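You operate a simulated robot arm through the tools that you are given. There is no shell and no other tool.

You run a simulated robot arm. Do the job below in one go: nothing can be reset, and whatever is moved stays where it is left.

Task
Lock the green base, load the red barrel, put the cover on and seal it.
Fine: white slider to LOCK; the yellow seal goes on the square pad on the cover; the other barrel, the red seal, the coil and the orange base with its cover stay. Set down upright: what you pick out.

Only the result counts: the job must be done as asked and must still hold three seconds after the hand-in. Knocking over, shifting, dropping, spilling or breaking anything else fails it. A push-on lid holds only when it is set on centred and level and pressed home; a screw cap is set on level and turned clockwise until tight.

Robot
A 6-joint arm with a two-finger parallel gripper, fixed in place. Base frame: the origin is at the foot of the arm, x ahead of it, y to its left, z up; the work surface is at about z = 772. Lengths are in mm, angles in rad, forces in N, time in s.
With the tool pointing down near the work surface it reaches from about 140 to 840 mm from the base axis. Its first joint turns from -2.897 to 2.897 rad. Payload 3.91 kg.
The tool frame sits at the grasp point between the pads (the TCP): z along the fingers, y along the line on which they close. The tips reach 30 mm beyond it. The gripper opens to 110 mm. The fingers are 20 mm wide and 10 mm thick; the gripper's body (48 by 112 mm) begins 55 mm behind the TCP.
Orientation is that of the tool frame in the base frame, as [roll, pitch, yaw] about the fixed x, y, z axes, in that order (R = Rz(yaw) Ry(pitch) Rx(roll)). With the fingers straight down and closing along the base's y, the tool's x points along the base's -x, its y along +y and its z along -z.

Tools
- The arm moves only by the tool servo_tool. Its argument "moves" is a list of rows, each a list of 6 numbers: the shift along the tool's x, y, z in units of 40 mm (1.0 is 40 mm), then the turn, a rotation vector about the tool's x, y, z in units of 8 degrees (1.0 is 8 degrees). In form: [[x, y, z, rx, ry, rz], ...]. A call has 1 to 20 rows; each row shifts and turns the commanded pose from where the row before left it, along the tool's axes as they then stand. "grip" is the opening, from 0 (shut) to 1 (fully open), set as the call begins (left out, the last holds). A call with a number of a shift or a turn outside -1 to 1 is refused whole. Each row takes 0.2 s and may step no farther than 50 mm and 0.15 rad from the row before; otherwise, or with a gripper value out of range, the whole call is refused. Where a pose cannot be reached the arm comes as near as it can. A force on the tool above 90 N (or 10 N above the force at the start of the call, whichever is more), or a blocked arm, ends the call early, and 0.2 s more pass. The fingers move at their own pace (about 108 mm/s each) and stop on an object; they squeeze with about 32 N. The grip force told is the motor's: it shows also when the fingers shut on nothing. Time passes only in rows, and 0.2 s behind the last, so rows that do not move let the fingers close. It gives the time, the measured TCP pose, the force on the tool (base axes), the opening and the grip force at its end, in the units of the frame above (readings bear some noise), with the torque about the TCP (base axes, N m) and any sound that the robot's microphone picked up.
- Cameras (640 x 400 px; columns grow to the right, rows downward): "scene" is fixed at [397, 647.2, 1362.3]; the picture's right is [-1.00, -0.09, 0.00], its down [-0.08, 0.86, -0.50] and it looks along [0.05, -0.50, -0.87] (base axes); focal length 322 px, centre (320, 200). "wrist" rides on the gripper at [77, 7, -114] in the tool frame; the picture's right is [-0.09, 1.00, 0.00], its down [-0.80, -0.07, -0.59] and it looks along [-0.59, -0.05, 0.80] (tool axes); focal length 270 px, centre (320, 200).
- capture(camera): a new picture of that camera. No time passes.
- move_column(by): slides the trunk up (or, below 0, down) by that many mm; the arm rides with it, the base frame stays. It gives what a move gives, with no picture.
- measure_at(camera, pixels): for up to 12 pixels [column, row] of the newest picture of that camera ("zoom" is the newest enlarged one), the place [x, y, z] in the base frame of the surface seen there, good to about 2 mm, but the place of the scene camera against the robot may be out by one fixed shift of up to 25 mm in any direction. No time passes.
- close_up(camera, box): a new picture of the part [left, top, right, bottom] of that camera's present view, enlarged. No time passes.
- job_done(): hands the job in; it is judged then, once.

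Open the gripper and draw the arm clear of the work before you hand the job in, unless the task says otherwise.

The tools are called after "Call:" by a JSON object that holds its "op" and its "data". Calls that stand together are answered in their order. servo_tool: Moves the arm, as the interface text tells. Its arguments: {"type":"object","properties":{"moves":{"type":"array","items":{"type":"array","items":{"type":"number"}}},"grip":{"type":"number"}},"required":["moves"]} The other tools are called the same way: move_column (by) slides the trunk up or down; capture (camera) takes a picture; measure_at (camera, pixels) gives the place of the surface under pixels of a picture; close_up (camera, box) takes an enlarged picture of a part of a camera's view; job_done () hands the job in.

At the start:

```text
clock: 0.0
eef_pos: [334.8, 395.6, 1006.3]
tool_rot: [-3.141, 0.0, 3.14]
contact_force: [-0.7, 0.9, 0.3]
torque: [0.01, -0.01, 0.01]
width: 110.3
gripper_force: 0.2
trunk travel left (down, up): [-350.0, 190.0]
```

scene: 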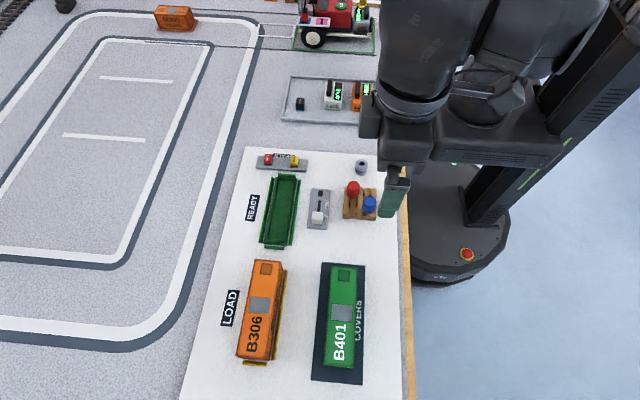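
wrist: 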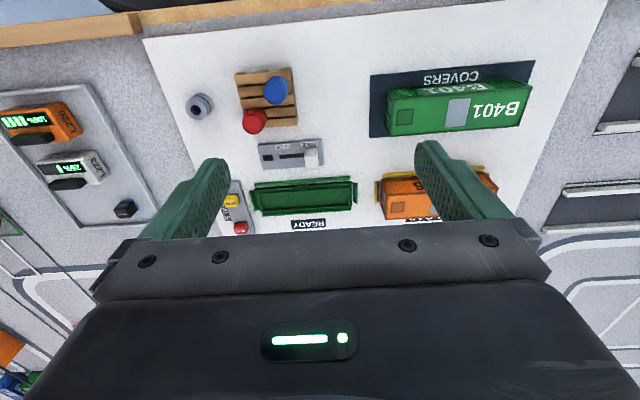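

The pictures show the green base near scene (280,210), the slider at (318,208), the barrels at (353,190) and (369,205), the green cover at (341,315) and the seals at (268,160) and (294,160). I enlarge these areas to see the details.

Call:
{"op": "close_up", "data": {"camera": "scene", "box": [240, 145, 410, 255]}}

Call:
{"op": "close_up", "data": {"camera": "scene", "box": [210, 250, 410, 390]}}

Call:
{"op": "close_up", "data": {"camera": "wrist", "box": [170, 50, 380, 240]}}

```text
3.64 times, centred on (325, 200) of scene
```

zoom: 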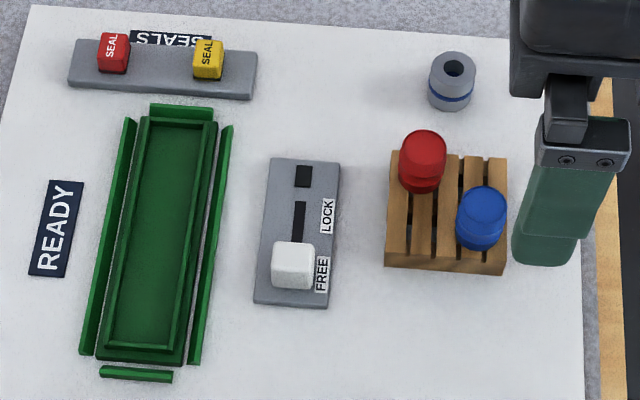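

```text
2.86 times, centred on (310, 320) of scene
```

zoom: 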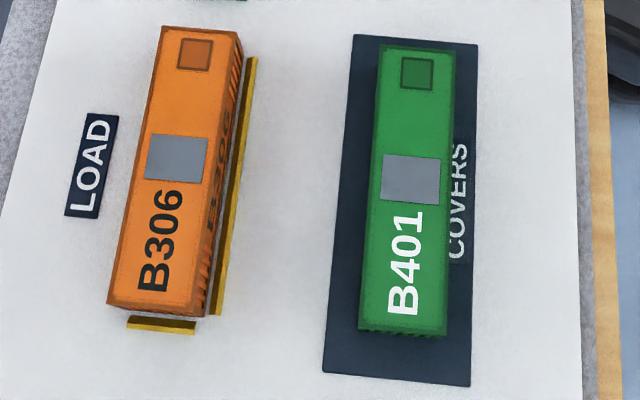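

```text
2.11 times, centred on (275, 145) of wrist
```

zoom: 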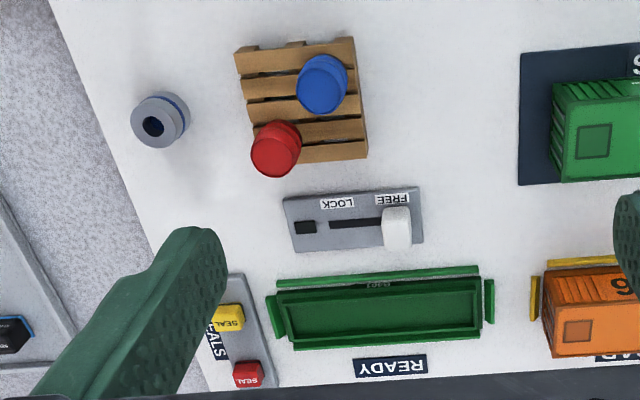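

The enlarged views show the white knob at FREE with LOCK toward the seals, and the small square pad at the seals' end of the green cover. I measure key points with the wrist camera.

Call:
{"op": "capture", "data": {"camera": "wrist"}}

Call:
{"op": "measure_at", "data": {"camera": "wrist", "pixels": [[311, 155], [255, 121], [276, 90], [265, 158], [232, 201], [240, 228], [390, 97], [525, 90], [300, 200], [265, 200], [345, 198], [200, 106]]}}

Call:
{"op": "measure_at", "data": {"camera": "scene", "pixels": [[319, 215], [353, 185], [370, 202], [341, 315], [280, 210], [268, 159], [294, 160]]}}

```text
taken
```

wrist: 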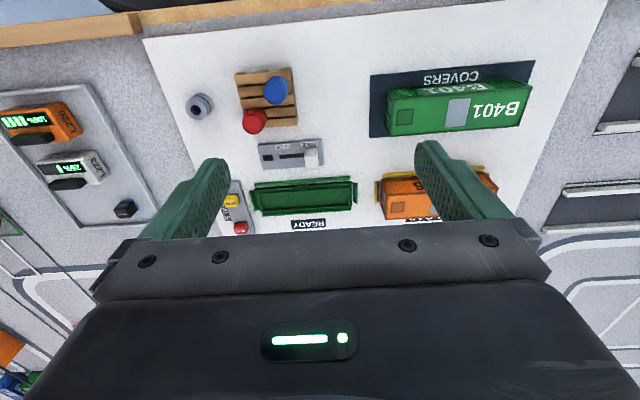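

```text
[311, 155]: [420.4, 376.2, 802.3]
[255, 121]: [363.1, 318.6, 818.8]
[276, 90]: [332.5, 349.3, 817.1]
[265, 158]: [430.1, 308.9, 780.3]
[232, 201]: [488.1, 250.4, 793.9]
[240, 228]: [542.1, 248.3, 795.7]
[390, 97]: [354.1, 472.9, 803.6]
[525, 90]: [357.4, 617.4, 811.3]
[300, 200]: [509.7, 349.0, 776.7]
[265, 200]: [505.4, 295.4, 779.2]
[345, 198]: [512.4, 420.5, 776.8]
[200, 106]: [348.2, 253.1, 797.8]
```

```text
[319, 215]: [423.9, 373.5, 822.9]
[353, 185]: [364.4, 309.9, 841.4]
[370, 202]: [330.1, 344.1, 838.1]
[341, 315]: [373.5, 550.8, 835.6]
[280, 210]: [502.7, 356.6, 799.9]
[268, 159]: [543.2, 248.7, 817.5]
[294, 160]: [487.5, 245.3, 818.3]
```

The wrist measurements put the knob's top at about (420, 376, 802), the red barrel at (363, 319) and the base's centre near (509, 355). I move to hover over the knob with the gripper partly closed and take a closer look.

Call:
{"op": "servo_tool", "data": {"moves": [[-0.54, -0.12, 0.66, 0, 0, 0], [-0.54, -0.12, 0.66, 0, 0, 0], [-0.54, -0.12, 0.66, 0, 0, 0], [-0.54, -0.12, 0.66, 0, 0, 0], [0, 0, 0, 0, 0, 0]], "grip": 0.6}}

Call:
{"op": "capture", "data": {"camera": "wrist"}}

Call:
{"op": "capture", "data": {"camera": "scene"}}

```text
clock: 1.2
eef_pos: [420.0, 375.5, 900.6]
tool_rot: [-3.141, 0.0, -3.14]
contact_force: [0.7, -0.6, 0.3]
torque: [0.0, 0.01, -0.02]
width: 65.9
gripper_force: 0.0
trunk travel left (down, up): [-350.0, 190.0]
```

```text
taken
```

wrist: 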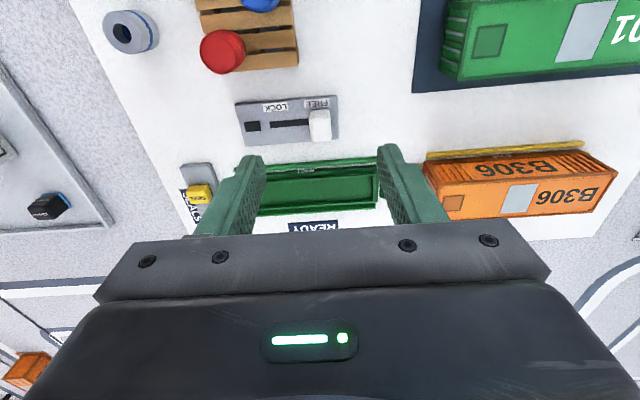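

```text
taken
```

scene: 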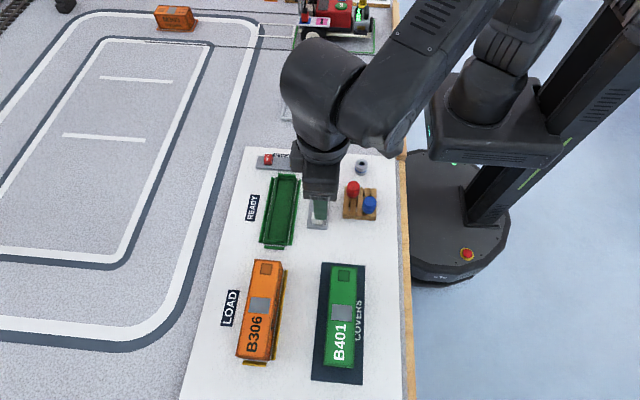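

The knob now shows at (320,124) in the wrist picture. I measure the knob, slot and nearby items from here, at shorter range.

Call:
{"op": "close_up", "data": {"camera": "wrist", "box": [180, 0, 400, 140]}}

Call:
{"op": "measure_at", "data": {"camera": "wrist", "pixels": [[319, 116], [312, 113], [327, 112], [321, 135], [275, 124], [300, 123], [252, 126], [235, 103], [338, 96], [222, 51], [245, 148], [340, 138]]}}

```text
2.86 times, centred on (290, 70) of wrist
```

zoom: 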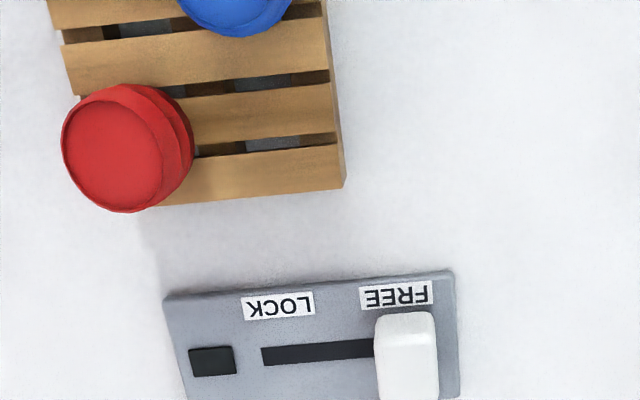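

```text
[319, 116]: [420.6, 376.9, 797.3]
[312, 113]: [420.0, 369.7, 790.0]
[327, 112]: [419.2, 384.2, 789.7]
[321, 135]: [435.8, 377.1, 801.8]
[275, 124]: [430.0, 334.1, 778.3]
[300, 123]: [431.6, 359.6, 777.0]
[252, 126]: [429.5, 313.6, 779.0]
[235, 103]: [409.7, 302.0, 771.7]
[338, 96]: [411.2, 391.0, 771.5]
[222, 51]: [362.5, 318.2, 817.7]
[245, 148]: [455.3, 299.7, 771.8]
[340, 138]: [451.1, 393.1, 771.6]
```

The knob is about 15 mm wide, centred near (431, 377), with its top at 802 and the plate at 778; the slot runs along y. I descend around it, grip, and slide it toward -y.

Call:
{"op": "servo_tool", "data": {"moves": [[-0.275, 0.04, 0.7, 0, 0, 0], [0, 0, 0.7, 0, 0, 0], [0, 0, 0.65, 0, 0, 0], [0, 0, 0, 0, 0, 0]], "grip": 0.5}}

Call:
{"op": "servo_tool", "data": {"moves": [[0, 0, 0, 0, 0, 0], [0, 0, 0, 0, 0, 0], [0, 0, 0, 0, 0, 0]], "grip": 0.05}}

Call:
{"op": "capture", "data": {"camera": "wrist"}}

```text
clock: 2.2
eef_pos: [432.2, 376.5, 817.5]
tool_rot: [-3.141, -0.001, 3.141]
contact_force: [0.0, 0.7, 0.4]
torque: [0.0, 0.02, 0.02]
width: 55.0
gripper_force: 0.1
trunk travel left (down, up): [-350.0, 190.0]
```

```text
clock: 3.0
eef_pos: [432.5, 375.5, 818.7]
tool_rot: [3.141, 0.0, -3.141]
contact_force: [-1.2, -2.8, -2.4]
torque: [-0.07, 0.01, 0.02]
width: 16.7
gripper_force: 45.5
trunk travel left (down, up): [-350.0, 190.0]
```

```text
taken
```

wrist: 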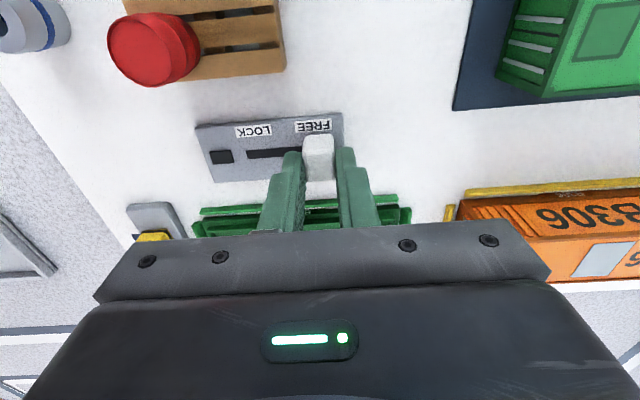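

The fingers hold the 16.7 mm knob at (319,155) in the wrist view. I slide it toward -y (LOCK) in small steps.

Call:
{"op": "servo_tool", "data": {"moves": [[0, -0.2, 0, 0, 0, 0], [0, -0.2, 0, 0, 0, 0], [0, -0.2, 0, 0, 0, 0], [0, -0.15, 0, 0, 0, 0], [0, -0.1, 0, 0, 0, 0], [0, 0, 0, 0, 0, 0]]}}

Call:
{"op": "capture", "data": {"camera": "wrist"}}

```text
clock: 4.4
eef_pos: [433.4, 342.5, 819.0]
tool_rot: [3.141, 0.001, 3.141]
contact_force: [-1.7, 0.1, 0.5]
torque: [0.06, -0.09, 0.02]
width: 16.7
gripper_force: 44.6
trunk travel left (down, up): [-350.0, 190.0]
```

```text
taken
```

wrist: 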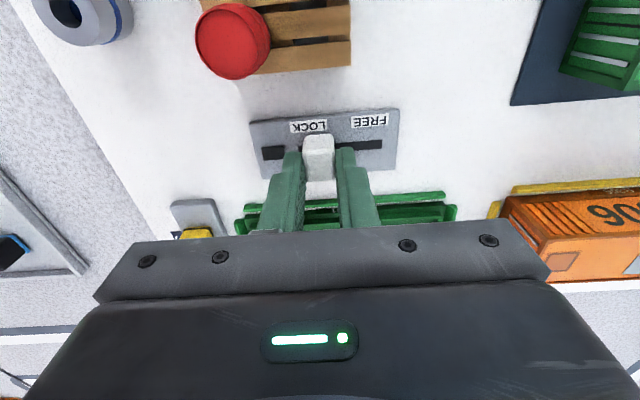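

The knob slides freely and is now beside the LOCK label at (318,155). I continue in small steps until the end stop is felt.

Call:
{"op": "servo_tool", "data": {"moves": [[0, -0.05, 0, 0, 0, 0], [0, -0.05, 0, 0, 0, 0], [0, 0, 0, 0, 0, 0]]}}

Call:
{"op": "servo_tool", "data": {"moves": [[0, -0.05, 0, 0, 0, 0], [0, -0.05, 0, 0, 0, 0], [0, 0, 0, 0, 0, 0]]}}

Call:
{"op": "capture", "data": {"camera": "wrist"}}

```text
clock: 5.2
eef_pos: [431.4, 340.3, 817.7]
tool_rot: [-3.141, 0.0, -3.141]
contact_force: [2.2, 0.2, 0.2]
torque: [0.01, -0.12, -0.01]
width: 16.6
gripper_force: 45.0
trunk travel left (down, up): [-350.0, 190.0]
```

```text
clock: 6.0
eef_pos: [432.0, 335.0, 818.5]
tool_rot: [3.142, 0.001, -3.142]
contact_force: [0.8, 0.0, -2.3]
torque: [0.02, -0.28, 0.0]
width: 16.9
gripper_force: 45.2
trunk travel left (down, up): [-350.0, 190.0]
```

```text
taken
```

wrist: 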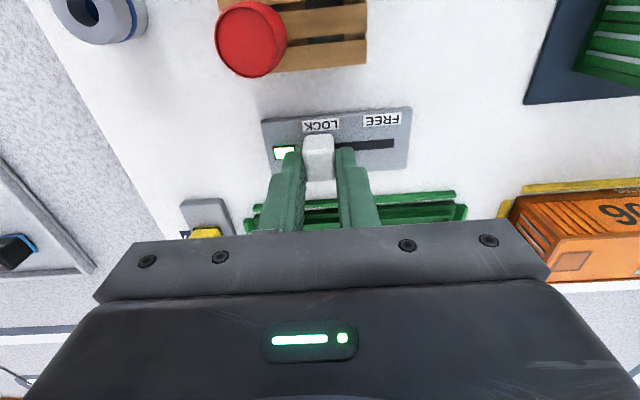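

The lamp at (283,152) has lit green, so the lock is reached. I press slightly further to seat it against the stop.

Call:
{"op": "servo_tool", "data": {"moves": [[0, -0.04, 0, 0, 0, 0], [0, -0.04, 0, 0, 0, 0], [0, 0, 0, 0, 0, 0]]}}

```text
clock: 6.8
eef_pos: [433.0, 333.7, 817.8]
tool_rot: [3.138, 0.003, -3.139]
contact_force: [0.3, 13.1, 8.5]
torque: [0.3, 0.2, -0.03]
width: 16.8
gripper_force: 45.1
trunk travel left (down, up): [-350.0, 190.0]
```

A 13 N reaction in y shows that the end stop is reached. I open and rise clear.

Call:
{"op": "servo_tool", "data": {"moves": [[0, 0.03, 0, 0, 0, 0], [0, 0, 0, 0, 0, 0], [0, 0, -0.5, 0, 0, 0], [0, 0, -1, 0, 0, 0], [0, 0, -1, 0, 0, 0], [0.5, 0, -1, 0, 0, 0], [1, 0, 0, 0, 0, 0]], "grip": 0.4}}

Call:
{"op": "capture", "data": {"camera": "wrist"}}

Call:
{"op": "close_up", "data": {"camera": "scene", "box": [240, 145, 410, 255]}}

```text
clock: 8.4
eef_pos: [371.6, 331.3, 959.2]
tool_rot: [3.141, 0.0, 3.141]
contact_force: [0.5, -0.4, -0.5]
torque: [0.0, -0.04, 0.01]
width: 43.9
gripper_force: 0.1
trunk travel left (down, up): [-350.0, 190.0]
```

```text
taken
```

wrist: 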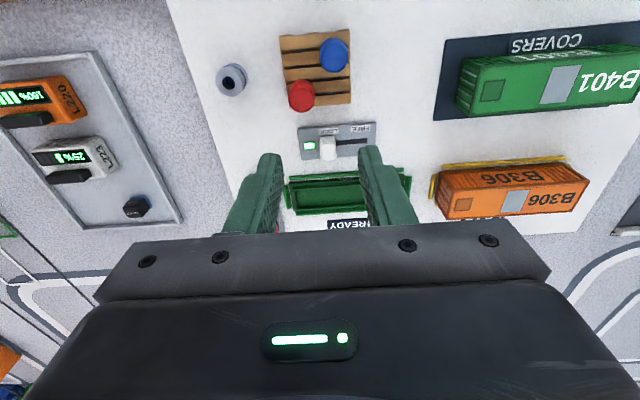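

```text
3.64 times, centred on (325, 200) of scene
```

zoom: 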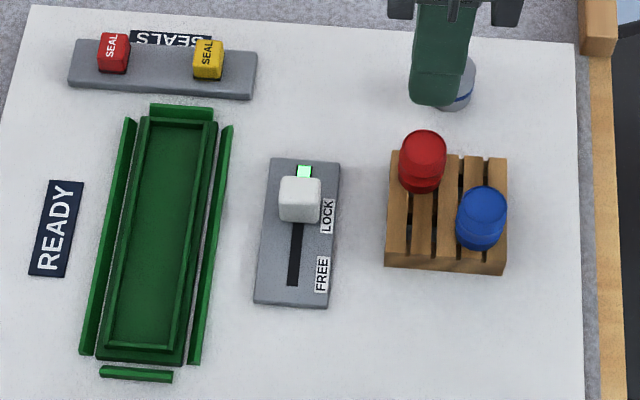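

The knob sits at LOCK with the lamp lit (zoom (303,172)). Now I measure the barrel and the base outline in this zoom, plus matching wrist points to find the scene camera's shift.

Call:
{"op": "measure_at", "data": {"camera": "zoom", "pixels": [[143, 116], [217, 122], [182, 362], [97, 357], [150, 235], [110, 347], [165, 347], [150, 125], [205, 130], [124, 230], [193, 240], [425, 145]]}}

Call:
{"op": "measure_at", "data": {"camera": "zoom", "pixels": [[408, 145], [443, 145], [425, 135], [425, 158], [422, 185], [388, 155], [506, 160], [505, 270], [385, 262], [480, 200], [445, 250], [400, 215]]}}

Call:
{"op": "close_up", "data": {"camera": "wrist", "box": [200, 20, 440, 170]}}

```text
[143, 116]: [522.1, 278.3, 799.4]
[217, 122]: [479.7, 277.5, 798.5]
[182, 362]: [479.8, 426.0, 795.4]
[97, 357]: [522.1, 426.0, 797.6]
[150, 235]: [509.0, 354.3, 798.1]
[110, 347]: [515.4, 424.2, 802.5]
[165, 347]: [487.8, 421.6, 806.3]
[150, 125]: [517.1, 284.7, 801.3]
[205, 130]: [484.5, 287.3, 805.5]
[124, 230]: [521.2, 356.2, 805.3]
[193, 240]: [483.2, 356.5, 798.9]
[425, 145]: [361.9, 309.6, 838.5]
```

```text
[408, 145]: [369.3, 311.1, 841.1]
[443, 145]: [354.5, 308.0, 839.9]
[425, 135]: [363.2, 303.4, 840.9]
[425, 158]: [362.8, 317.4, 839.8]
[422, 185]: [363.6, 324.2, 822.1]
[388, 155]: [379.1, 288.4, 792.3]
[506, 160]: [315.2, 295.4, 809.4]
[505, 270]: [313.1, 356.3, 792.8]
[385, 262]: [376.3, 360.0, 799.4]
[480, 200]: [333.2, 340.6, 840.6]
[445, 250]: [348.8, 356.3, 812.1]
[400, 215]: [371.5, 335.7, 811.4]
```

```text
2.67 times, centred on (320, 95) of wrist
```

zoom: 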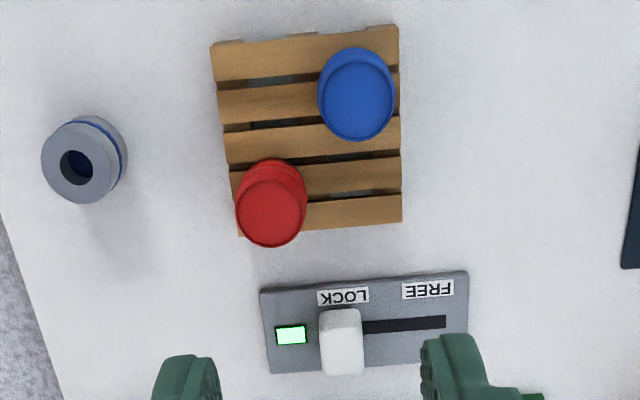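

The red barrel's top shows as a disc around (270,208) in the wrist zoom. I measure its rim, base and the pallet.

Call:
{"op": "measure_at", "data": {"camera": "zoom", "pixels": [[240, 210], [302, 210], [270, 185], [270, 240], [270, 211], [356, 95], [322, 95], [390, 95], [356, 70], [356, 132], [340, 160], [290, 165]]}}

Call:
{"op": "measure_at", "data": {"camera": "wrist", "pixels": [[321, 192], [350, 190], [291, 190], [301, 98], [232, 80], [440, 192], [480, 95], [559, 85], [640, 80], [494, 92], [461, 110], [577, 162]]}}

```text
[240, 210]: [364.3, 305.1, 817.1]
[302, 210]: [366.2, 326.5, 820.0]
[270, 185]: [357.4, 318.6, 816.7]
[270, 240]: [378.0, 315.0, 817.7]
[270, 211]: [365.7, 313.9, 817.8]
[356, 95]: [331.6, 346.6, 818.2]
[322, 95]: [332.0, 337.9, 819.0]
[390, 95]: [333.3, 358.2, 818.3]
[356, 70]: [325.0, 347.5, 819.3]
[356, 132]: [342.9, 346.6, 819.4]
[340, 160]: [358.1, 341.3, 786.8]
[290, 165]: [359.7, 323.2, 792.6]
```

```text
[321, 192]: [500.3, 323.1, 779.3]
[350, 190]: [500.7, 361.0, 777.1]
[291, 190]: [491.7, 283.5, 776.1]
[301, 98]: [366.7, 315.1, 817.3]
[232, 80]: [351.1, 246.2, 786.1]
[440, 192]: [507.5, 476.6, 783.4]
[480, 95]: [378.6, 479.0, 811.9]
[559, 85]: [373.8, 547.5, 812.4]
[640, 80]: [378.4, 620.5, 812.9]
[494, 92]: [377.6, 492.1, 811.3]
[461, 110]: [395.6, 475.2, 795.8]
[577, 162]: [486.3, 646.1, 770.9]
```

The red barrel stands at about (366, 316), top at 818 on a pallet at 788, about 24 mm across. I move above it with the fingers closing along y, which keeps them clear of the blue one at (333, 348).

Call:
{"op": "servo_tool", "data": {"moves": [[0.07, -0.19, 1, 0, 0, 0], [0.07, -0.19, 1, 0, 0, 0], [0, 0, 0.2, 0, 0, 0], [0, 0, 0, 0, 0, 0]], "grip": 0.38}}

Call:
{"op": "capture", "data": {"camera": "wrist"}}

Call:
{"op": "capture", "data": {"camera": "scene"}}

```text
clock: 9.4
eef_pos: [366.8, 317.4, 868.9]
tool_rot: [3.141, 0.0, -3.141]
contact_force: [-0.1, 1.0, -0.2]
torque: [-0.01, -0.01, 0.0]
width: 41.9
gripper_force: 0.2
trunk travel left (down, up): [-350.0, 190.0]
```

```text
taken
```

wrist: 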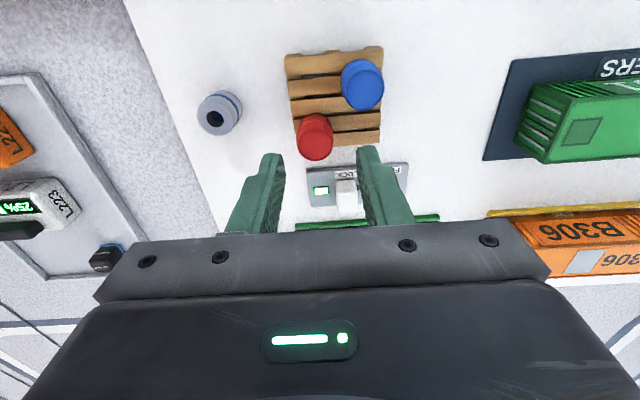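

```text
taken
```

scene: 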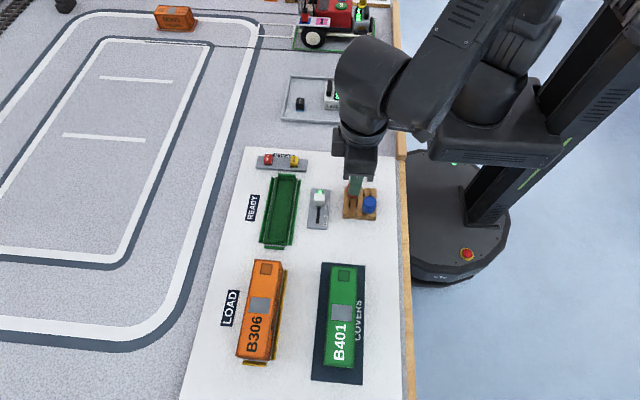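

The barrel's top is at (316,140) in the wrist view. I zoom in and measure to centre on it.

Call:
{"op": "close_up", "data": {"camera": "wrist", "box": [270, 90, 400, 171]}}

Call:
{"op": "measure_at", "data": {"camera": "zoom", "pixels": [[143, 260], [220, 300], [302, 240], [220, 240], [225, 335], [160, 200], [230, 160], [300, 170], [225, 190], [180, 320], [270, 320], [370, 180]]}}

```text
4.92 times, centred on (335, 130) of wrist
```

zoom: 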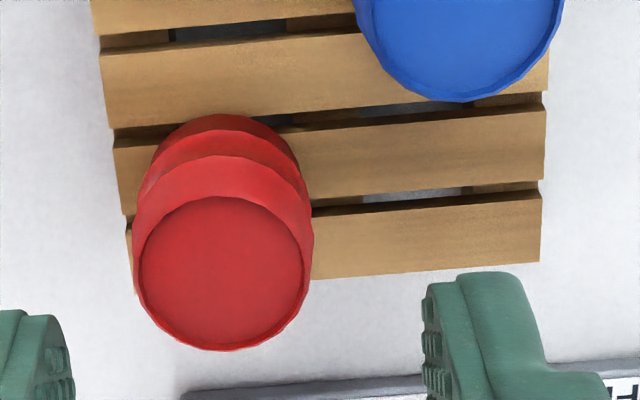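

```text
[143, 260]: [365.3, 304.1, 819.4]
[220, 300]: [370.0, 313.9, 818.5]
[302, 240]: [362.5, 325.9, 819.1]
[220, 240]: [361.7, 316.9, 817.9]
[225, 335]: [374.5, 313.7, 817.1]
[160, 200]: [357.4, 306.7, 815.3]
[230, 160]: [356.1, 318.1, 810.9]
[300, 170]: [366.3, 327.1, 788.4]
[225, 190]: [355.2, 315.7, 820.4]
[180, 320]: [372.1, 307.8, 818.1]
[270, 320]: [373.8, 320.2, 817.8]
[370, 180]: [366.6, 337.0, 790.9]
```

The barrel's top is centred near (365, 315.5). I descend to TCP z ≈ 823 (tips 3–4 mm above the pallet) and close.

Call:
{"op": "servo_tool", "data": {"moves": [[0.04, -0.04, 0.5, 0, 0, 0], [0, 0, 0.4, 0, 0, 0], [0, 0, 0.25, 0, 0, 0], [0, 0, 0, 0, 0, 0]]}}

Call:
{"op": "servo_tool", "data": {"moves": [[0, 0, 0, 0, 0, 0], [0, 0, 0, 0, 0, 0], [0, 0, 0, 0, 0, 0]], "grip": 0.1}}

Call:
{"op": "capture", "data": {"camera": "wrist"}}

```text
clock: 10.4
eef_pos: [365.9, 315.9, 823.8]
tool_rot: [-3.141, -0.001, 3.141]
contact_force: [-0.4, -0.1, 0.2]
torque: [-0.03, -0.01, 0.01]
width: 41.9
gripper_force: 0.0
trunk travel left (down, up): [-350.0, 190.0]
```

```text
clock: 11.2
eef_pos: [365.1, 316.7, 824.2]
tool_rot: [3.141, 0.001, -3.141]
contact_force: [1.0, -0.1, -0.7]
torque: [-0.01, 0.02, -0.03]
width: 22.5
gripper_force: 32.5
trunk travel left (down, up): [-350.0, 190.0]
```

```text
taken
```

wrist: 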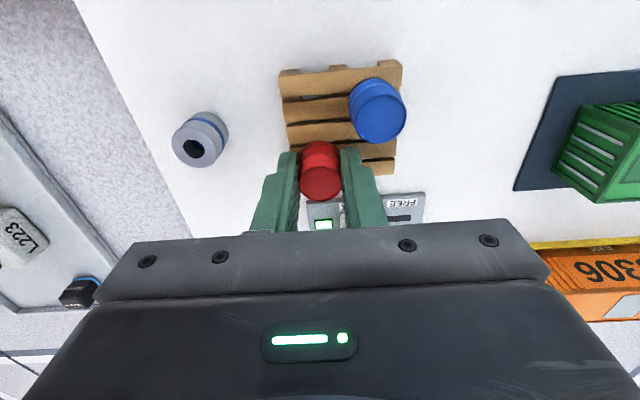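

The barrel is held (22.5 mm, 32 N). I lift it straight up and carry it over the base's centre.

Call:
{"op": "servo_tool", "data": {"moves": [[0, 0, -0.5, 0, 0, 0], [0, 0, -0.8, 0, 0, 0], [0, 0, -0.8, 0, 0, 0], [-0.85, 0.225, 0, 0, 0, 0], [-0.85, 0.225, 0, 0, 0, 0], [-0.85, 0.225, 0, 0, 0, 0], [-0.85, 0.225, 0, 0, 0, 0], [0, 0, 0, 0, 0, 0]]}}

Call:
{"op": "capture", "data": {"camera": "wrist"}}

Call:
{"op": "close_up", "data": {"camera": "wrist", "box": [200, 60, 440, 210]}}

```text
clock: 13.0
eef_pos: [499.1, 353.1, 908.1]
tool_rot: [-3.14, 0.0, -3.14]
contact_force: [-1.3, 0.4, -0.3]
torque: [0.02, -0.01, 0.0]
width: 22.1
gripper_force: 31.3
trunk travel left (down, up): [-350.0, 190.0]
```

```text
taken
```

wrist: 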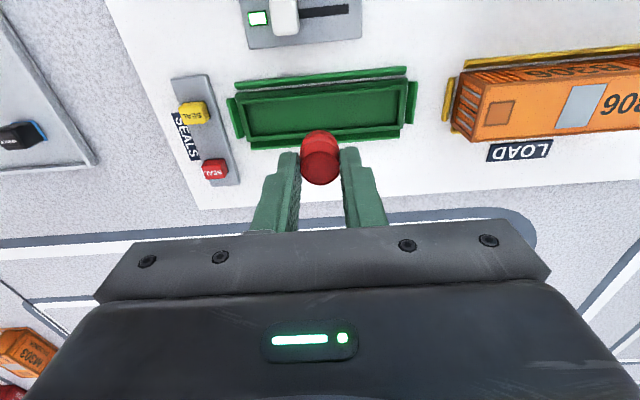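

```text
2.67 times, centred on (320, 135) of wrist
```

zoom: 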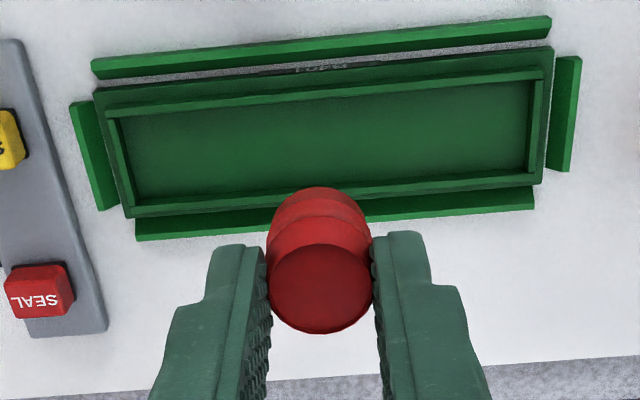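

The base shows a slab with an inner raised rim and four outer guide rails. I measure rim, floor and rail points in this zoom.

Call:
{"op": "measure_at", "data": {"camera": "zoom", "pixels": [[108, 118], [541, 72], [536, 170], [128, 207], [96, 95], [551, 50], [543, 180], [125, 215], [120, 160], [534, 120], [330, 96], [240, 198]]}}

Call:
{"op": "measure_at", "data": {"camera": "zoom", "pixels": [[92, 66], [550, 22], [533, 203], [137, 235], [75, 105], [100, 205], [580, 60], [568, 168], [330, 150], [200, 150], [450, 140], [330, 38]]}}

```text
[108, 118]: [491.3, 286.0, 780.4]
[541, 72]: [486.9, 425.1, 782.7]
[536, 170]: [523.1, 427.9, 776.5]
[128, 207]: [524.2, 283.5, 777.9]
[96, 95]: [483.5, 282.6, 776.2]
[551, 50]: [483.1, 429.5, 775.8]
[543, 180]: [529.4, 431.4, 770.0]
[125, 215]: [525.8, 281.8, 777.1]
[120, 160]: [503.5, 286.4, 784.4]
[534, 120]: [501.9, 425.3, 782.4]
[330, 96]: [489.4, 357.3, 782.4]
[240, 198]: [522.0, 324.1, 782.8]
```

```text
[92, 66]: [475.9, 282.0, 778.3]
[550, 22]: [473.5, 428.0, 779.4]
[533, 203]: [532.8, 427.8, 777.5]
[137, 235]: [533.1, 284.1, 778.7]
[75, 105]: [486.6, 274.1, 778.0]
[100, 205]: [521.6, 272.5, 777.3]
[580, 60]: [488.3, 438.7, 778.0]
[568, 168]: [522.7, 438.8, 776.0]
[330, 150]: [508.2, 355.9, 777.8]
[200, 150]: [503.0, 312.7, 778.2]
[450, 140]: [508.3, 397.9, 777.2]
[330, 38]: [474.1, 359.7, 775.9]
```

The base's slab is centred at about (505, 356), with the floor at 777 and the rim at 783. I shift to centre and lower the barrel to just above the floor.

Call:
{"op": "servo_tool", "data": {"moves": [[-0.14, 0.05, 0.6, 0, 0, 0], [0, 0, 0.7, 0, 0, 0], [0, 0, 0.6, 0, 0, 0], [0, 0, 0.35, 0, 0, 0], [0, 0, 0, 0, 0, 0]]}}

Call:
{"op": "capture", "data": {"camera": "wrist"}}

Call:
{"op": "close_up", "data": {"camera": "scene", "box": [240, 145, 360, 255]}}

```text
clock: 14.2
eef_pos: [506.7, 355.6, 819.8]
tool_rot: [3.138, 0.004, -3.14]
contact_force: [3.1, 2.0, 29.9]
torque: [-0.02, -0.16, 0.04]
width: 22.4
gripper_force: 31.7
trunk travel left (down, up): [-350.0, 190.0]
```

```text
taken
```

wrist: 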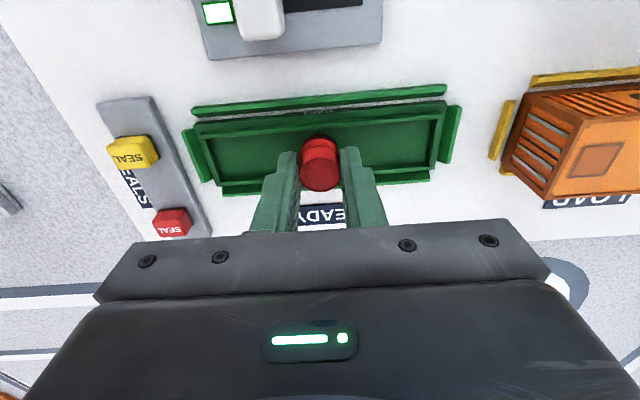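

```text
3.64 times, centred on (300, 200) of scene
```

zoom: 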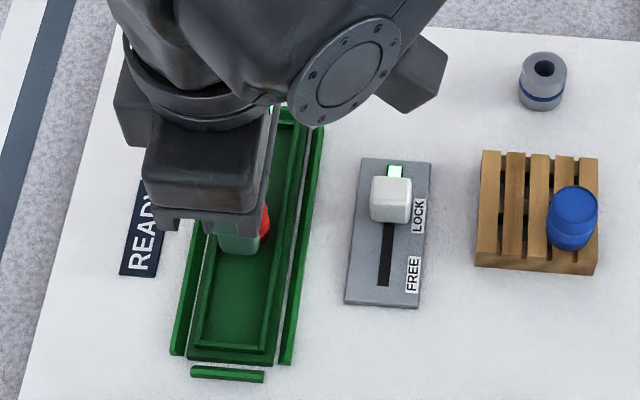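

The force of 30 N upward at TCP 819.8 with little torque suggests the barrel slid a bit down in the grip and now touches the floor. I measure its top to verify.

Call:
{"op": "measure_at", "data": {"camera": "wrist", "pixels": [[319, 177], [310, 177], [328, 177], [319, 167], [319, 187], [240, 150], [400, 145], [319, 150]]}}

Call:
{"op": "close_up", "data": {"camera": "wrist", "box": [240, 80, 400, 220]}}

```text
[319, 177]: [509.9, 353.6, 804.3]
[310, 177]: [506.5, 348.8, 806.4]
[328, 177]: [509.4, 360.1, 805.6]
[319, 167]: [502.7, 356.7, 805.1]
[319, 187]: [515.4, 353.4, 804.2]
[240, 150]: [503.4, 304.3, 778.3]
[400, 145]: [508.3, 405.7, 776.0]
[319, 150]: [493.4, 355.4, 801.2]
```

```text
2.86 times, centred on (320, 150) of wrist
```

zoom: 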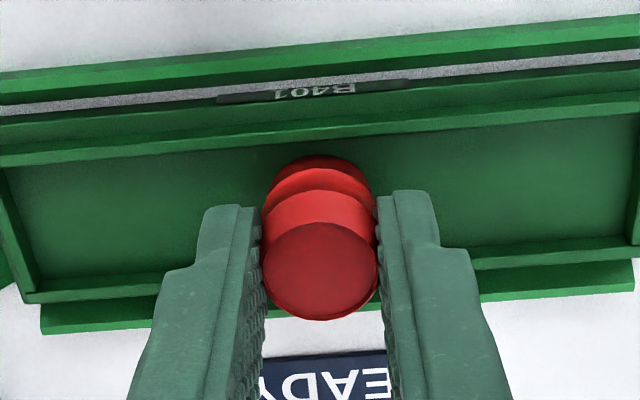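

The barrel's top is at 805 and its height about 28.5, so it stands on the floor at 777. I relieve the press slightly, then open just enough to let go.

Call:
{"op": "servo_tool", "data": {"moves": [[0, 0, -0.03, 0, 0, 0], [0, 0, 0, 0, 0, 0]]}}

Call:
{"op": "servo_tool", "data": {"moves": [[0, 0, 0, 0, 0, 0], [0, 0, 0, 0, 0, 0]], "grip": 0.4}}

Call:
{"op": "capture", "data": {"camera": "wrist"}}

```text
clock: 14.8
eef_pos: [506.2, 353.7, 820.6]
tool_rot: [3.139, 0.002, -3.14]
contact_force: [5.6, 3.3, 24.9]
torque: [0.1, -0.26, 0.03]
width: 22.3
gripper_force: 32.3
trunk travel left (down, up): [-350.0, 190.0]
```

```text
clock: 15.4
eef_pos: [505.9, 354.8, 818.9]
tool_rot: [-3.139, -0.002, 3.141]
contact_force: [-0.4, -0.2, 0.0]
torque: [-0.04, -0.03, -0.04]
width: 44.0
gripper_force: 0.1
trunk travel left (down, up): [-350.0, 190.0]
```

```text
taken
```

wrist: 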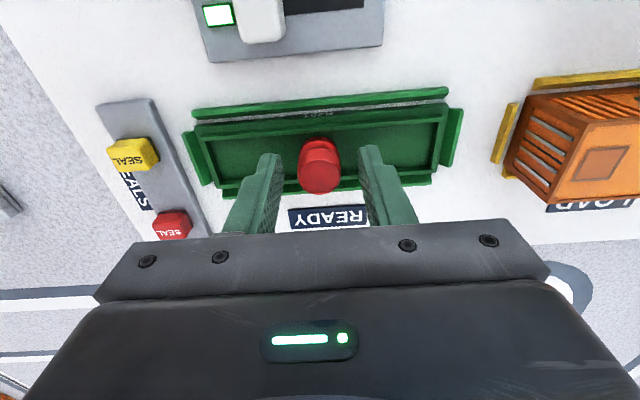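

The barrel stands upright at (319,165) in the base. I rise and move over to the green cover, opening the gripper wide.

Call:
{"op": "servo_tool", "data": {"moves": [[0, 0, -0.6, 0, 0, 0], [0, 0, -1, 0, 0, 0], [0, 0, -1, 0, 0, 0], [0, 0, -1, 0, 0, 0], [0.56, 0.8, 0, 0, 0, 0], [0.56, 0.8, 0, 0, 0, 0], [0.56, 0.8, 0, 0, 0, 0], [0.56, 0.8, 0, 0, 0, 0], [0.56, 0.8, 0, 0, 0, 0], [0.56, 0.8, 0, 0, 0, 0], [0, 0, 0, 0, 0, 0]], "grip": 0.4}}

Call:
{"op": "capture", "data": {"camera": "wrist"}}

Call:
{"op": "close_up", "data": {"camera": "scene", "box": [240, 145, 360, 255]}}

```text
clock: 17.8
eef_pos: [373.1, 547.2, 963.5]
tool_rot: [3.14, 0.001, -3.14]
contact_force: [0.1, -0.1, -0.1]
torque: [0.0, -0.05, -0.03]
width: 44.3
gripper_force: 0.1
trunk travel left (down, up): [-350.0, 190.0]
```

```text
taken
```

wrist: 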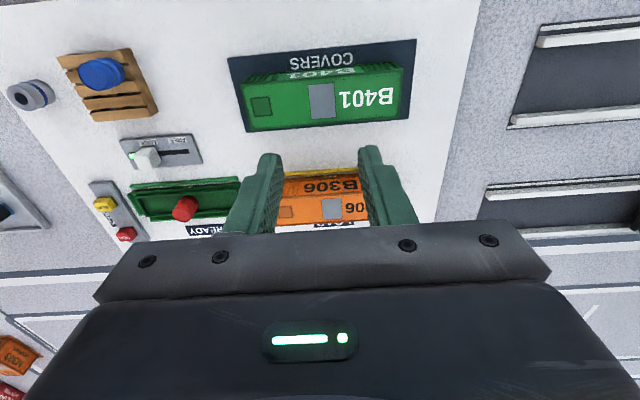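

```text
3.64 times, centred on (300, 200) of scene
```

zoom: 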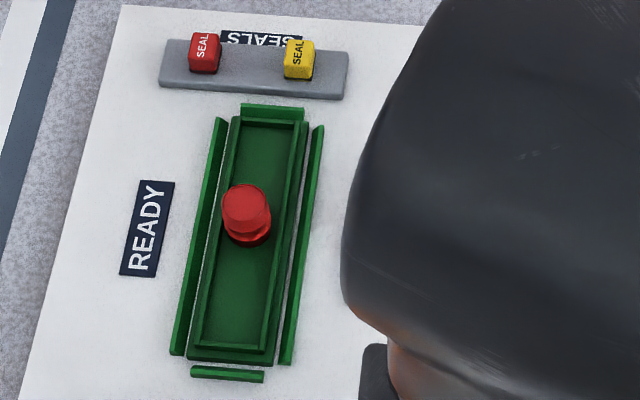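

The barrel stands upright in the base (scene zoom (247,215)). Now I zoom on the cover in the wrist view and measure it.

Call:
{"op": "close_up", "data": {"camera": "wrist", "box": [220, 30, 430, 161]}}

Call:
{"op": "measure_at", "data": {"camera": "wrist", "pixels": [[243, 84], [402, 68], [396, 114], [247, 128], [322, 100], [261, 106], [322, 86], [322, 118], [311, 101], [334, 100], [270, 97], [253, 99]]}}

```text
3.05 times, centred on (325, 96) of wrist
```

zoom: 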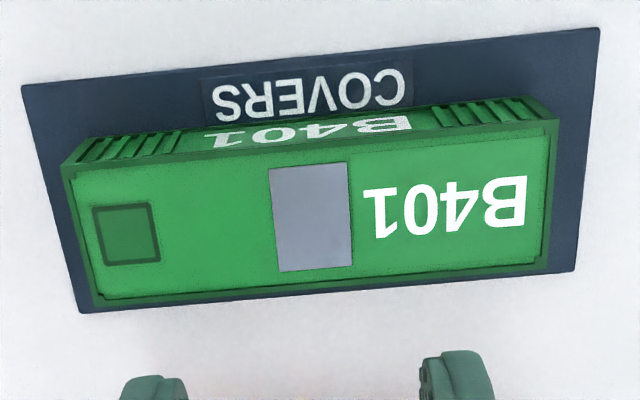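

```text
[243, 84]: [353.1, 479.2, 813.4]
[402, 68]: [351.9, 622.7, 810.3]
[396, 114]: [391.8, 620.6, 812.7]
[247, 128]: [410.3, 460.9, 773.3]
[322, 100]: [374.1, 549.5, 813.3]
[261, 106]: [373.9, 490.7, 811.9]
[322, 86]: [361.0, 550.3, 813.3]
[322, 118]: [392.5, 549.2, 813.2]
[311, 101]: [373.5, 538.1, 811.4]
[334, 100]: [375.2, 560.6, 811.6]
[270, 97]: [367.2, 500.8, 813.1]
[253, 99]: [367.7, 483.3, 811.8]
```

The cover's top spans x 352–395, y 476–623 at z 812, with centre near (373.5, 549.5). I turn the gripper by -90° about its axis so that the fingers close along x.

Call:
{"op": "servo_tool", "data": {"moves": [[0, 0, 0, 0, 0, -1], [0, 0, 0, 0, 0, -1], [0, 0, 0, 0, 0, -1], [0, 0, 0, 0, 0, -1], [0, 0, 0, 0, 0, -1], [0, 0, 0, 0, 0, -1], [0, 0, 0, 0, 0, -1], [0, 0, 0, 0, 0, -1], [0, 0, 0, 0, 0, -1], [0, 0, 0, 0, 0, -1], [0, 0, 0, 0, 0, -1], [0, 0, 0, 0, 0, -0.25], [0, 0, 0, 0, 0, 0], [0, 0, 0, 0, 0, 0]], "grip": 0.75}}

Call:
{"op": "capture", "data": {"camera": "wrist"}}

```text
clock: 20.8
eef_pos: [373.1, 547.4, 963.9]
tool_rot: [-3.141, 0.0, -1.571]
contact_force: [0.1, -0.1, 1.4]
torque: [0.01, 0.01, 0.0]
width: 82.6
gripper_force: 0.1
trunk travel left (down, up): [-350.0, 190.0]
```

```text
taken
```

wrist: 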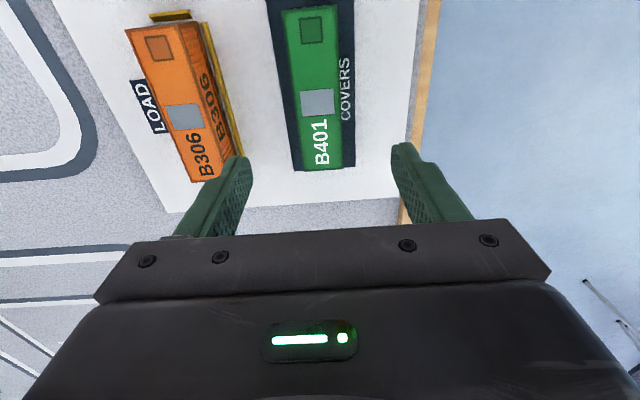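

The gripper is now at yaw -1.571 (tool x = -y, tool y = -x). The cover shows at (318,90); I measure its top's edges closely for centre and yaw.

Call:
{"op": "close_up", "data": {"camera": "wrist", "box": [230, 0, 410, 180]}}

Call:
{"op": "measure_at", "data": {"camera": "wrist", "pixels": [[285, 20], [323, 20], [290, 90], [335, 90], [293, 150], [340, 150], [312, 30], [318, 102], [304, 8], [315, 165], [312, 20], [317, 130]]}}

```text
2.22 times, centred on (320, 90) of wrist
```

zoom: 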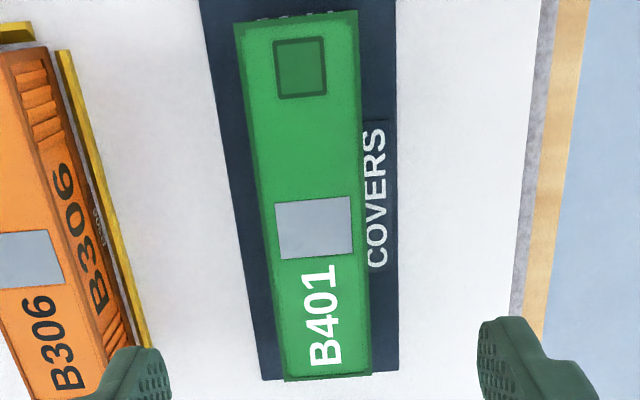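

```text
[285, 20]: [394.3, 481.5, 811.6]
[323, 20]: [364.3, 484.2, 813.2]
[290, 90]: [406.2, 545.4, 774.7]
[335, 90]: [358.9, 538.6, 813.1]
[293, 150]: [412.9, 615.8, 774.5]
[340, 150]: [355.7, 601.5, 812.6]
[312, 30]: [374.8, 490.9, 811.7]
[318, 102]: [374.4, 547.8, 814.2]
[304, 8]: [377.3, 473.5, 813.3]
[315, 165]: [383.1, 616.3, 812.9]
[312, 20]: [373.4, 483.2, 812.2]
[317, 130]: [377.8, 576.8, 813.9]
```

I measure across the cover's edges in the zoom to find the left and right sides at two rows.

Call:
{"op": "measure_at", "data": {"camera": "zoom", "pixels": [[244, 60], [357, 60], [255, 160], [361, 160], [264, 220], [365, 220], [272, 280], [368, 280], [281, 350], [370, 350], [300, 22], [330, 372]]}}

Call:
{"op": "measure_at", "data": {"camera": "zoom", "pixels": [[275, 204], [351, 196], [355, 252], [279, 260], [273, 41], [325, 38], [327, 94], [277, 98], [300, 68], [315, 228], [255, 200], [285, 370]]}}

```text
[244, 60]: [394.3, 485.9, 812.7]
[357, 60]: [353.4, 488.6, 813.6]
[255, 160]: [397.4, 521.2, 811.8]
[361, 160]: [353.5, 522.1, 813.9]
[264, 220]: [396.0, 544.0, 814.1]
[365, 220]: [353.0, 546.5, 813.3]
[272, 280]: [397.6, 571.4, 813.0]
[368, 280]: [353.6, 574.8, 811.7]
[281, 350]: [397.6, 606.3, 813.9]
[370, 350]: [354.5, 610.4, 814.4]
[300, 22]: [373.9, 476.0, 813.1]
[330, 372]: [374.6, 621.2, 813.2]
```

```text
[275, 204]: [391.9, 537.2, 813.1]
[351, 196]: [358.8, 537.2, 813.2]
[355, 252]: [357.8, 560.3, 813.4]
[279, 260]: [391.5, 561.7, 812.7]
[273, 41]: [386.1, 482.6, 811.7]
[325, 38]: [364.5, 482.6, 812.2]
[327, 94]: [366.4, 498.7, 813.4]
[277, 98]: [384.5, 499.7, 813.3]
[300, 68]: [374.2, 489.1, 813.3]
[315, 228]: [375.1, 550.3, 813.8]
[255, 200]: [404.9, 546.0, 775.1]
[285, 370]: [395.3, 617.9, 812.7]
```

The cover is straight (x 353–397, centre 375; y centre ≈ 549.5) and its square pad is at (375, 491). I descend around its middle.

Call:
{"op": "servo_tool", "data": {"moves": [[-0.05, -0.05, 0.8, 0, 0, 0], [0, 0, 0.9, 0, 0, 0], [0, 0, 0.9, 0, 0, 0], [0, 0, 0.6, 0, 0, 0], [0, 0, 0, 0, 0, 0]]}}

Call:
{"op": "capture", "data": {"camera": "wrist"}}

```text
clock: 22.0
eef_pos: [374.2, 549.5, 836.1]
tool_rot: [3.141, 0.001, -1.57]
contact_force: [-0.1, -0.3, -0.7]
torque: [-0.01, -0.01, 0.0]
width: 82.8
gripper_force: 0.1
trunk travel left (down, up): [-350.0, 190.0]
```

```text
taken
```

wrist: 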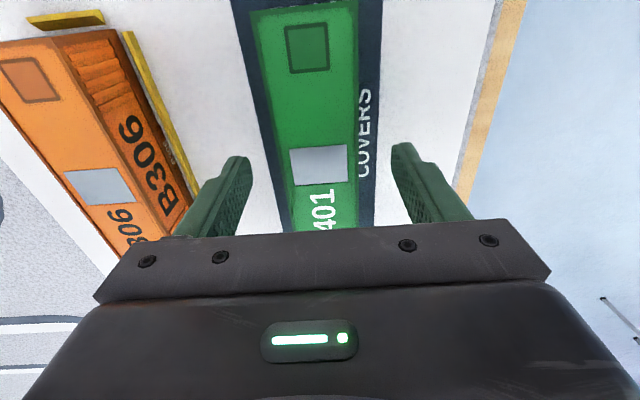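

The fingers straddle the cover with clear gaps. I lower another 23 mm and close on it.

Call:
{"op": "servo_tool", "data": {"moves": [[0, -0.02, 0.3, 0, 0, 0], [0, 0, 0.28, 0, 0, 0], [0, 0, 0, 0, 0, 0]]}}

Call:
{"op": "servo_tool", "data": {"moves": [[0, 0, 0, 0, 0, 0], [0, 0, 0, 0, 0, 0], [0, 0, 0, 0, 0, 0], [0, 0, 0, 0, 0, 0]], "grip": 0.2}}

Call:
{"op": "capture", "data": {"camera": "wrist"}}

```text
clock: 22.8
eef_pos: [375.3, 549.6, 812.7]
tool_rot: [-3.141, 0.001, -1.571]
contact_force: [-1.0, 0.7, 0.0]
torque: [-0.01, -0.01, 0.0]
width: 82.7
gripper_force: 0.2
trunk travel left (down, up): [-350.0, 190.0]
```

```text
clock: 23.8
eef_pos: [375.8, 550.4, 812.2]
tool_rot: [3.141, -0.001, -1.569]
contact_force: [0.1, 0.0, 0.0]
torque: [0.02, 0.03, 0.02]
width: 44.6
gripper_force: 32.2
trunk travel left (down, up): [-350.0, 190.0]
```

```text
taken
```

wrist: 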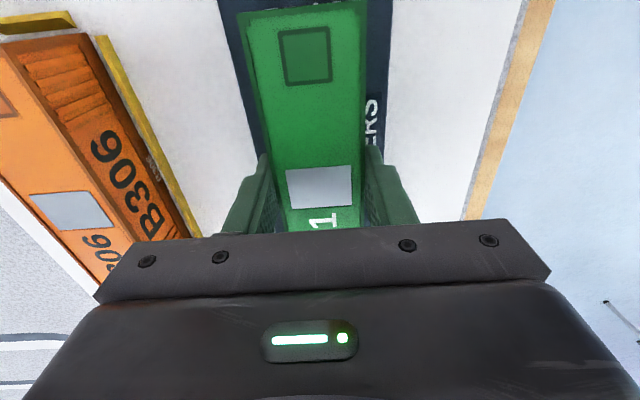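

The cover is gripped at its 44.6 mm width. I lift it a little and check that it stays level.

Call:
{"op": "servo_tool", "data": {"moves": [[0, 0, -0.3, 0, 0, 0], [0, 0, -0.5, 0, 0, 0], [0, 0, -0.7, 0, 0, 0], [0, 0, 0, 0, 0, 0]]}}

Call:
{"op": "capture", "data": {"camera": "wrist"}}

Call:
{"op": "capture", "data": {"camera": "scene"}}

Call:
{"op": "measure_at", "data": {"camera": "wrist", "pixels": [[305, 60], [320, 190], [265, 40], [355, 40], [265, 90], [355, 90], [315, 130], [300, 25], [320, 220], [345, 150], [275, 150], [310, 10]]}}

```text
clock: 24.8
eef_pos: [376.5, 548.7, 874.0]
tool_rot: [3.141, -0.001, -1.57]
contact_force: [-0.4, -0.1, -0.8]
torque: [0.01, 0.0, 0.01]
width: 44.4
gripper_force: 31.8
trunk travel left (down, up): [-350.0, 190.0]
```

```text
taken
```

wrist: 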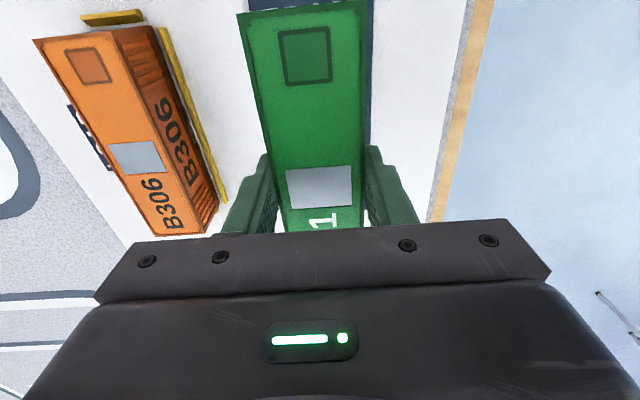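

```text
taken
```

scene: 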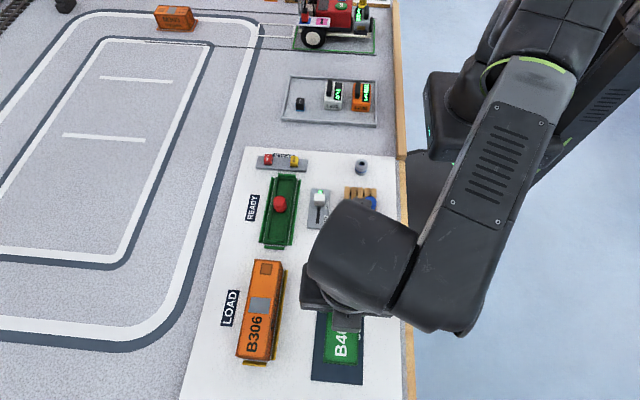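

```text
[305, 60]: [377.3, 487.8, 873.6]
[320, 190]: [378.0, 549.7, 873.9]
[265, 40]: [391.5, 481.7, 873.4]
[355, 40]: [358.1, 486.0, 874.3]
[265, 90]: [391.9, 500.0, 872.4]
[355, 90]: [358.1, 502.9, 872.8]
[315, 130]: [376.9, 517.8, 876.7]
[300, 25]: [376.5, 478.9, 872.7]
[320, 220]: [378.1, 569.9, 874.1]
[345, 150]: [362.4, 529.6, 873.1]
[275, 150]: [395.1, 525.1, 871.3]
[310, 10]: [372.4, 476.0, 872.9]
```

The cover hangs level (top 872–875 throughout). I raise it more and carry it over the base.

Call:
{"op": "servo_tool", "data": {"moves": [[0, 0, -0.7, 0, 0, 0], [0, 0, -0.7, 0, 0, 0], [0.8, -0.53, 0, 0, 0, 0], [0.8, -0.53, 0, 0, 0, 0], [0.8, -0.53, 0, 0, 0, 0], [0.8, -0.53, 0, 0, 0, 0], [0.8, -0.53, 0, 0, 0, 0], [0.8, -0.53, 0, 0, 0, 0], [0, 0, 0, 0, 0, 0], [0, 0, 0, 0, 0, 0]]}}

Call:
{"op": "capture", "data": {"camera": "wrist"}}

Call:
{"op": "capture", "data": {"camera": "scene"}}

```text
clock: 27.0
eef_pos: [501.3, 355.4, 928.6]
tool_rot: [-3.141, 0.0, -1.572]
contact_force: [-0.1, 0.9, -1.5]
torque: [-0.03, 0.01, 0.02]
width: 44.4
gripper_force: 32.0
trunk travel left (down, up): [-350.0, 190.0]
```

```text
taken
```

wrist: 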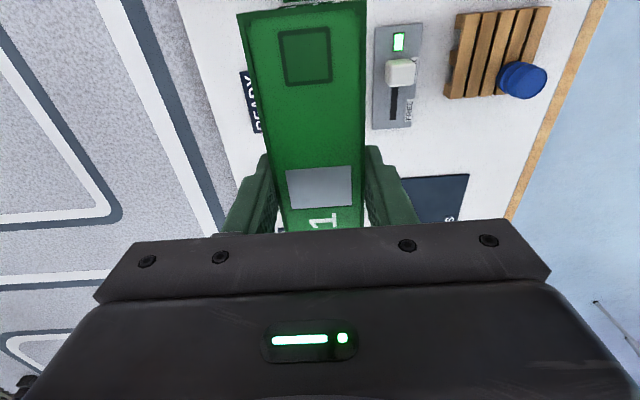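

```text
taken
```

scene: 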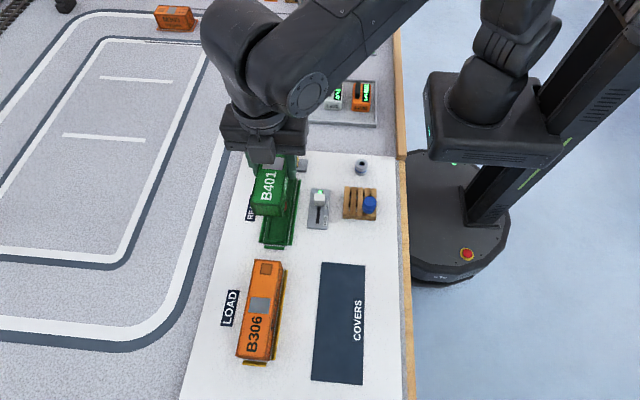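

The cover is over the base but a few mm off in x (501 against about 505). I correct, lower to just above the barrel and check alignment in both cameras.

Call:
{"op": "servo_tool", "data": {"moves": [[0, -0.08, 0.5, 0, 0, 0], [0, 0, 0.7, 0, 0, 0], [0, 0, 0.7, 0, 0, 0], [0, 0, 0, 0, 0, 0]]}}

Call:
{"op": "close_up", "data": {"camera": "wrist", "box": [220, 0, 420, 125]}}

Call:
{"op": "close_up", "data": {"camera": "scene", "box": [235, 145, 345, 255]}}

```text
clock: 28.0
eef_pos: [506.2, 357.1, 852.8]
tool_rot: [3.141, 0.001, -1.572]
contact_force: [-0.1, -0.7, -0.9]
torque: [0.01, 0.02, -0.02]
width: 44.1
gripper_force: 31.3
trunk travel left (down, up): [-350.0, 190.0]
```

```text
3.20 times, centred on (320, 62) of wrist
```

zoom: 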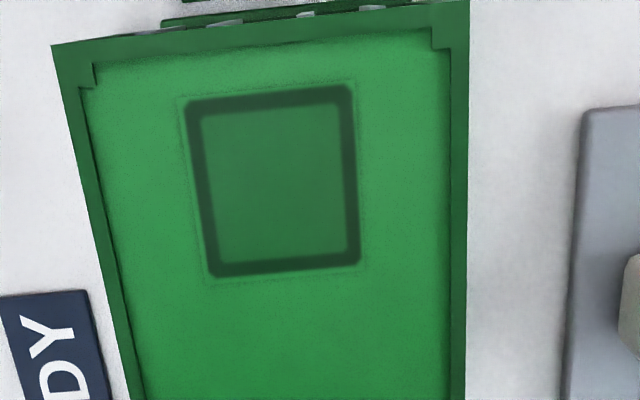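

```text
3.64 times, centred on (290, 200) of scene
```

zoom: 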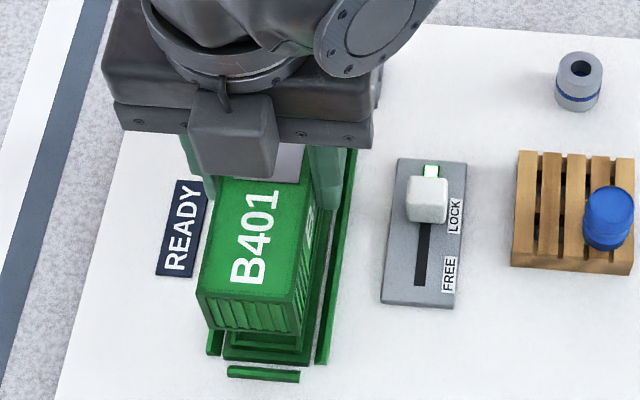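

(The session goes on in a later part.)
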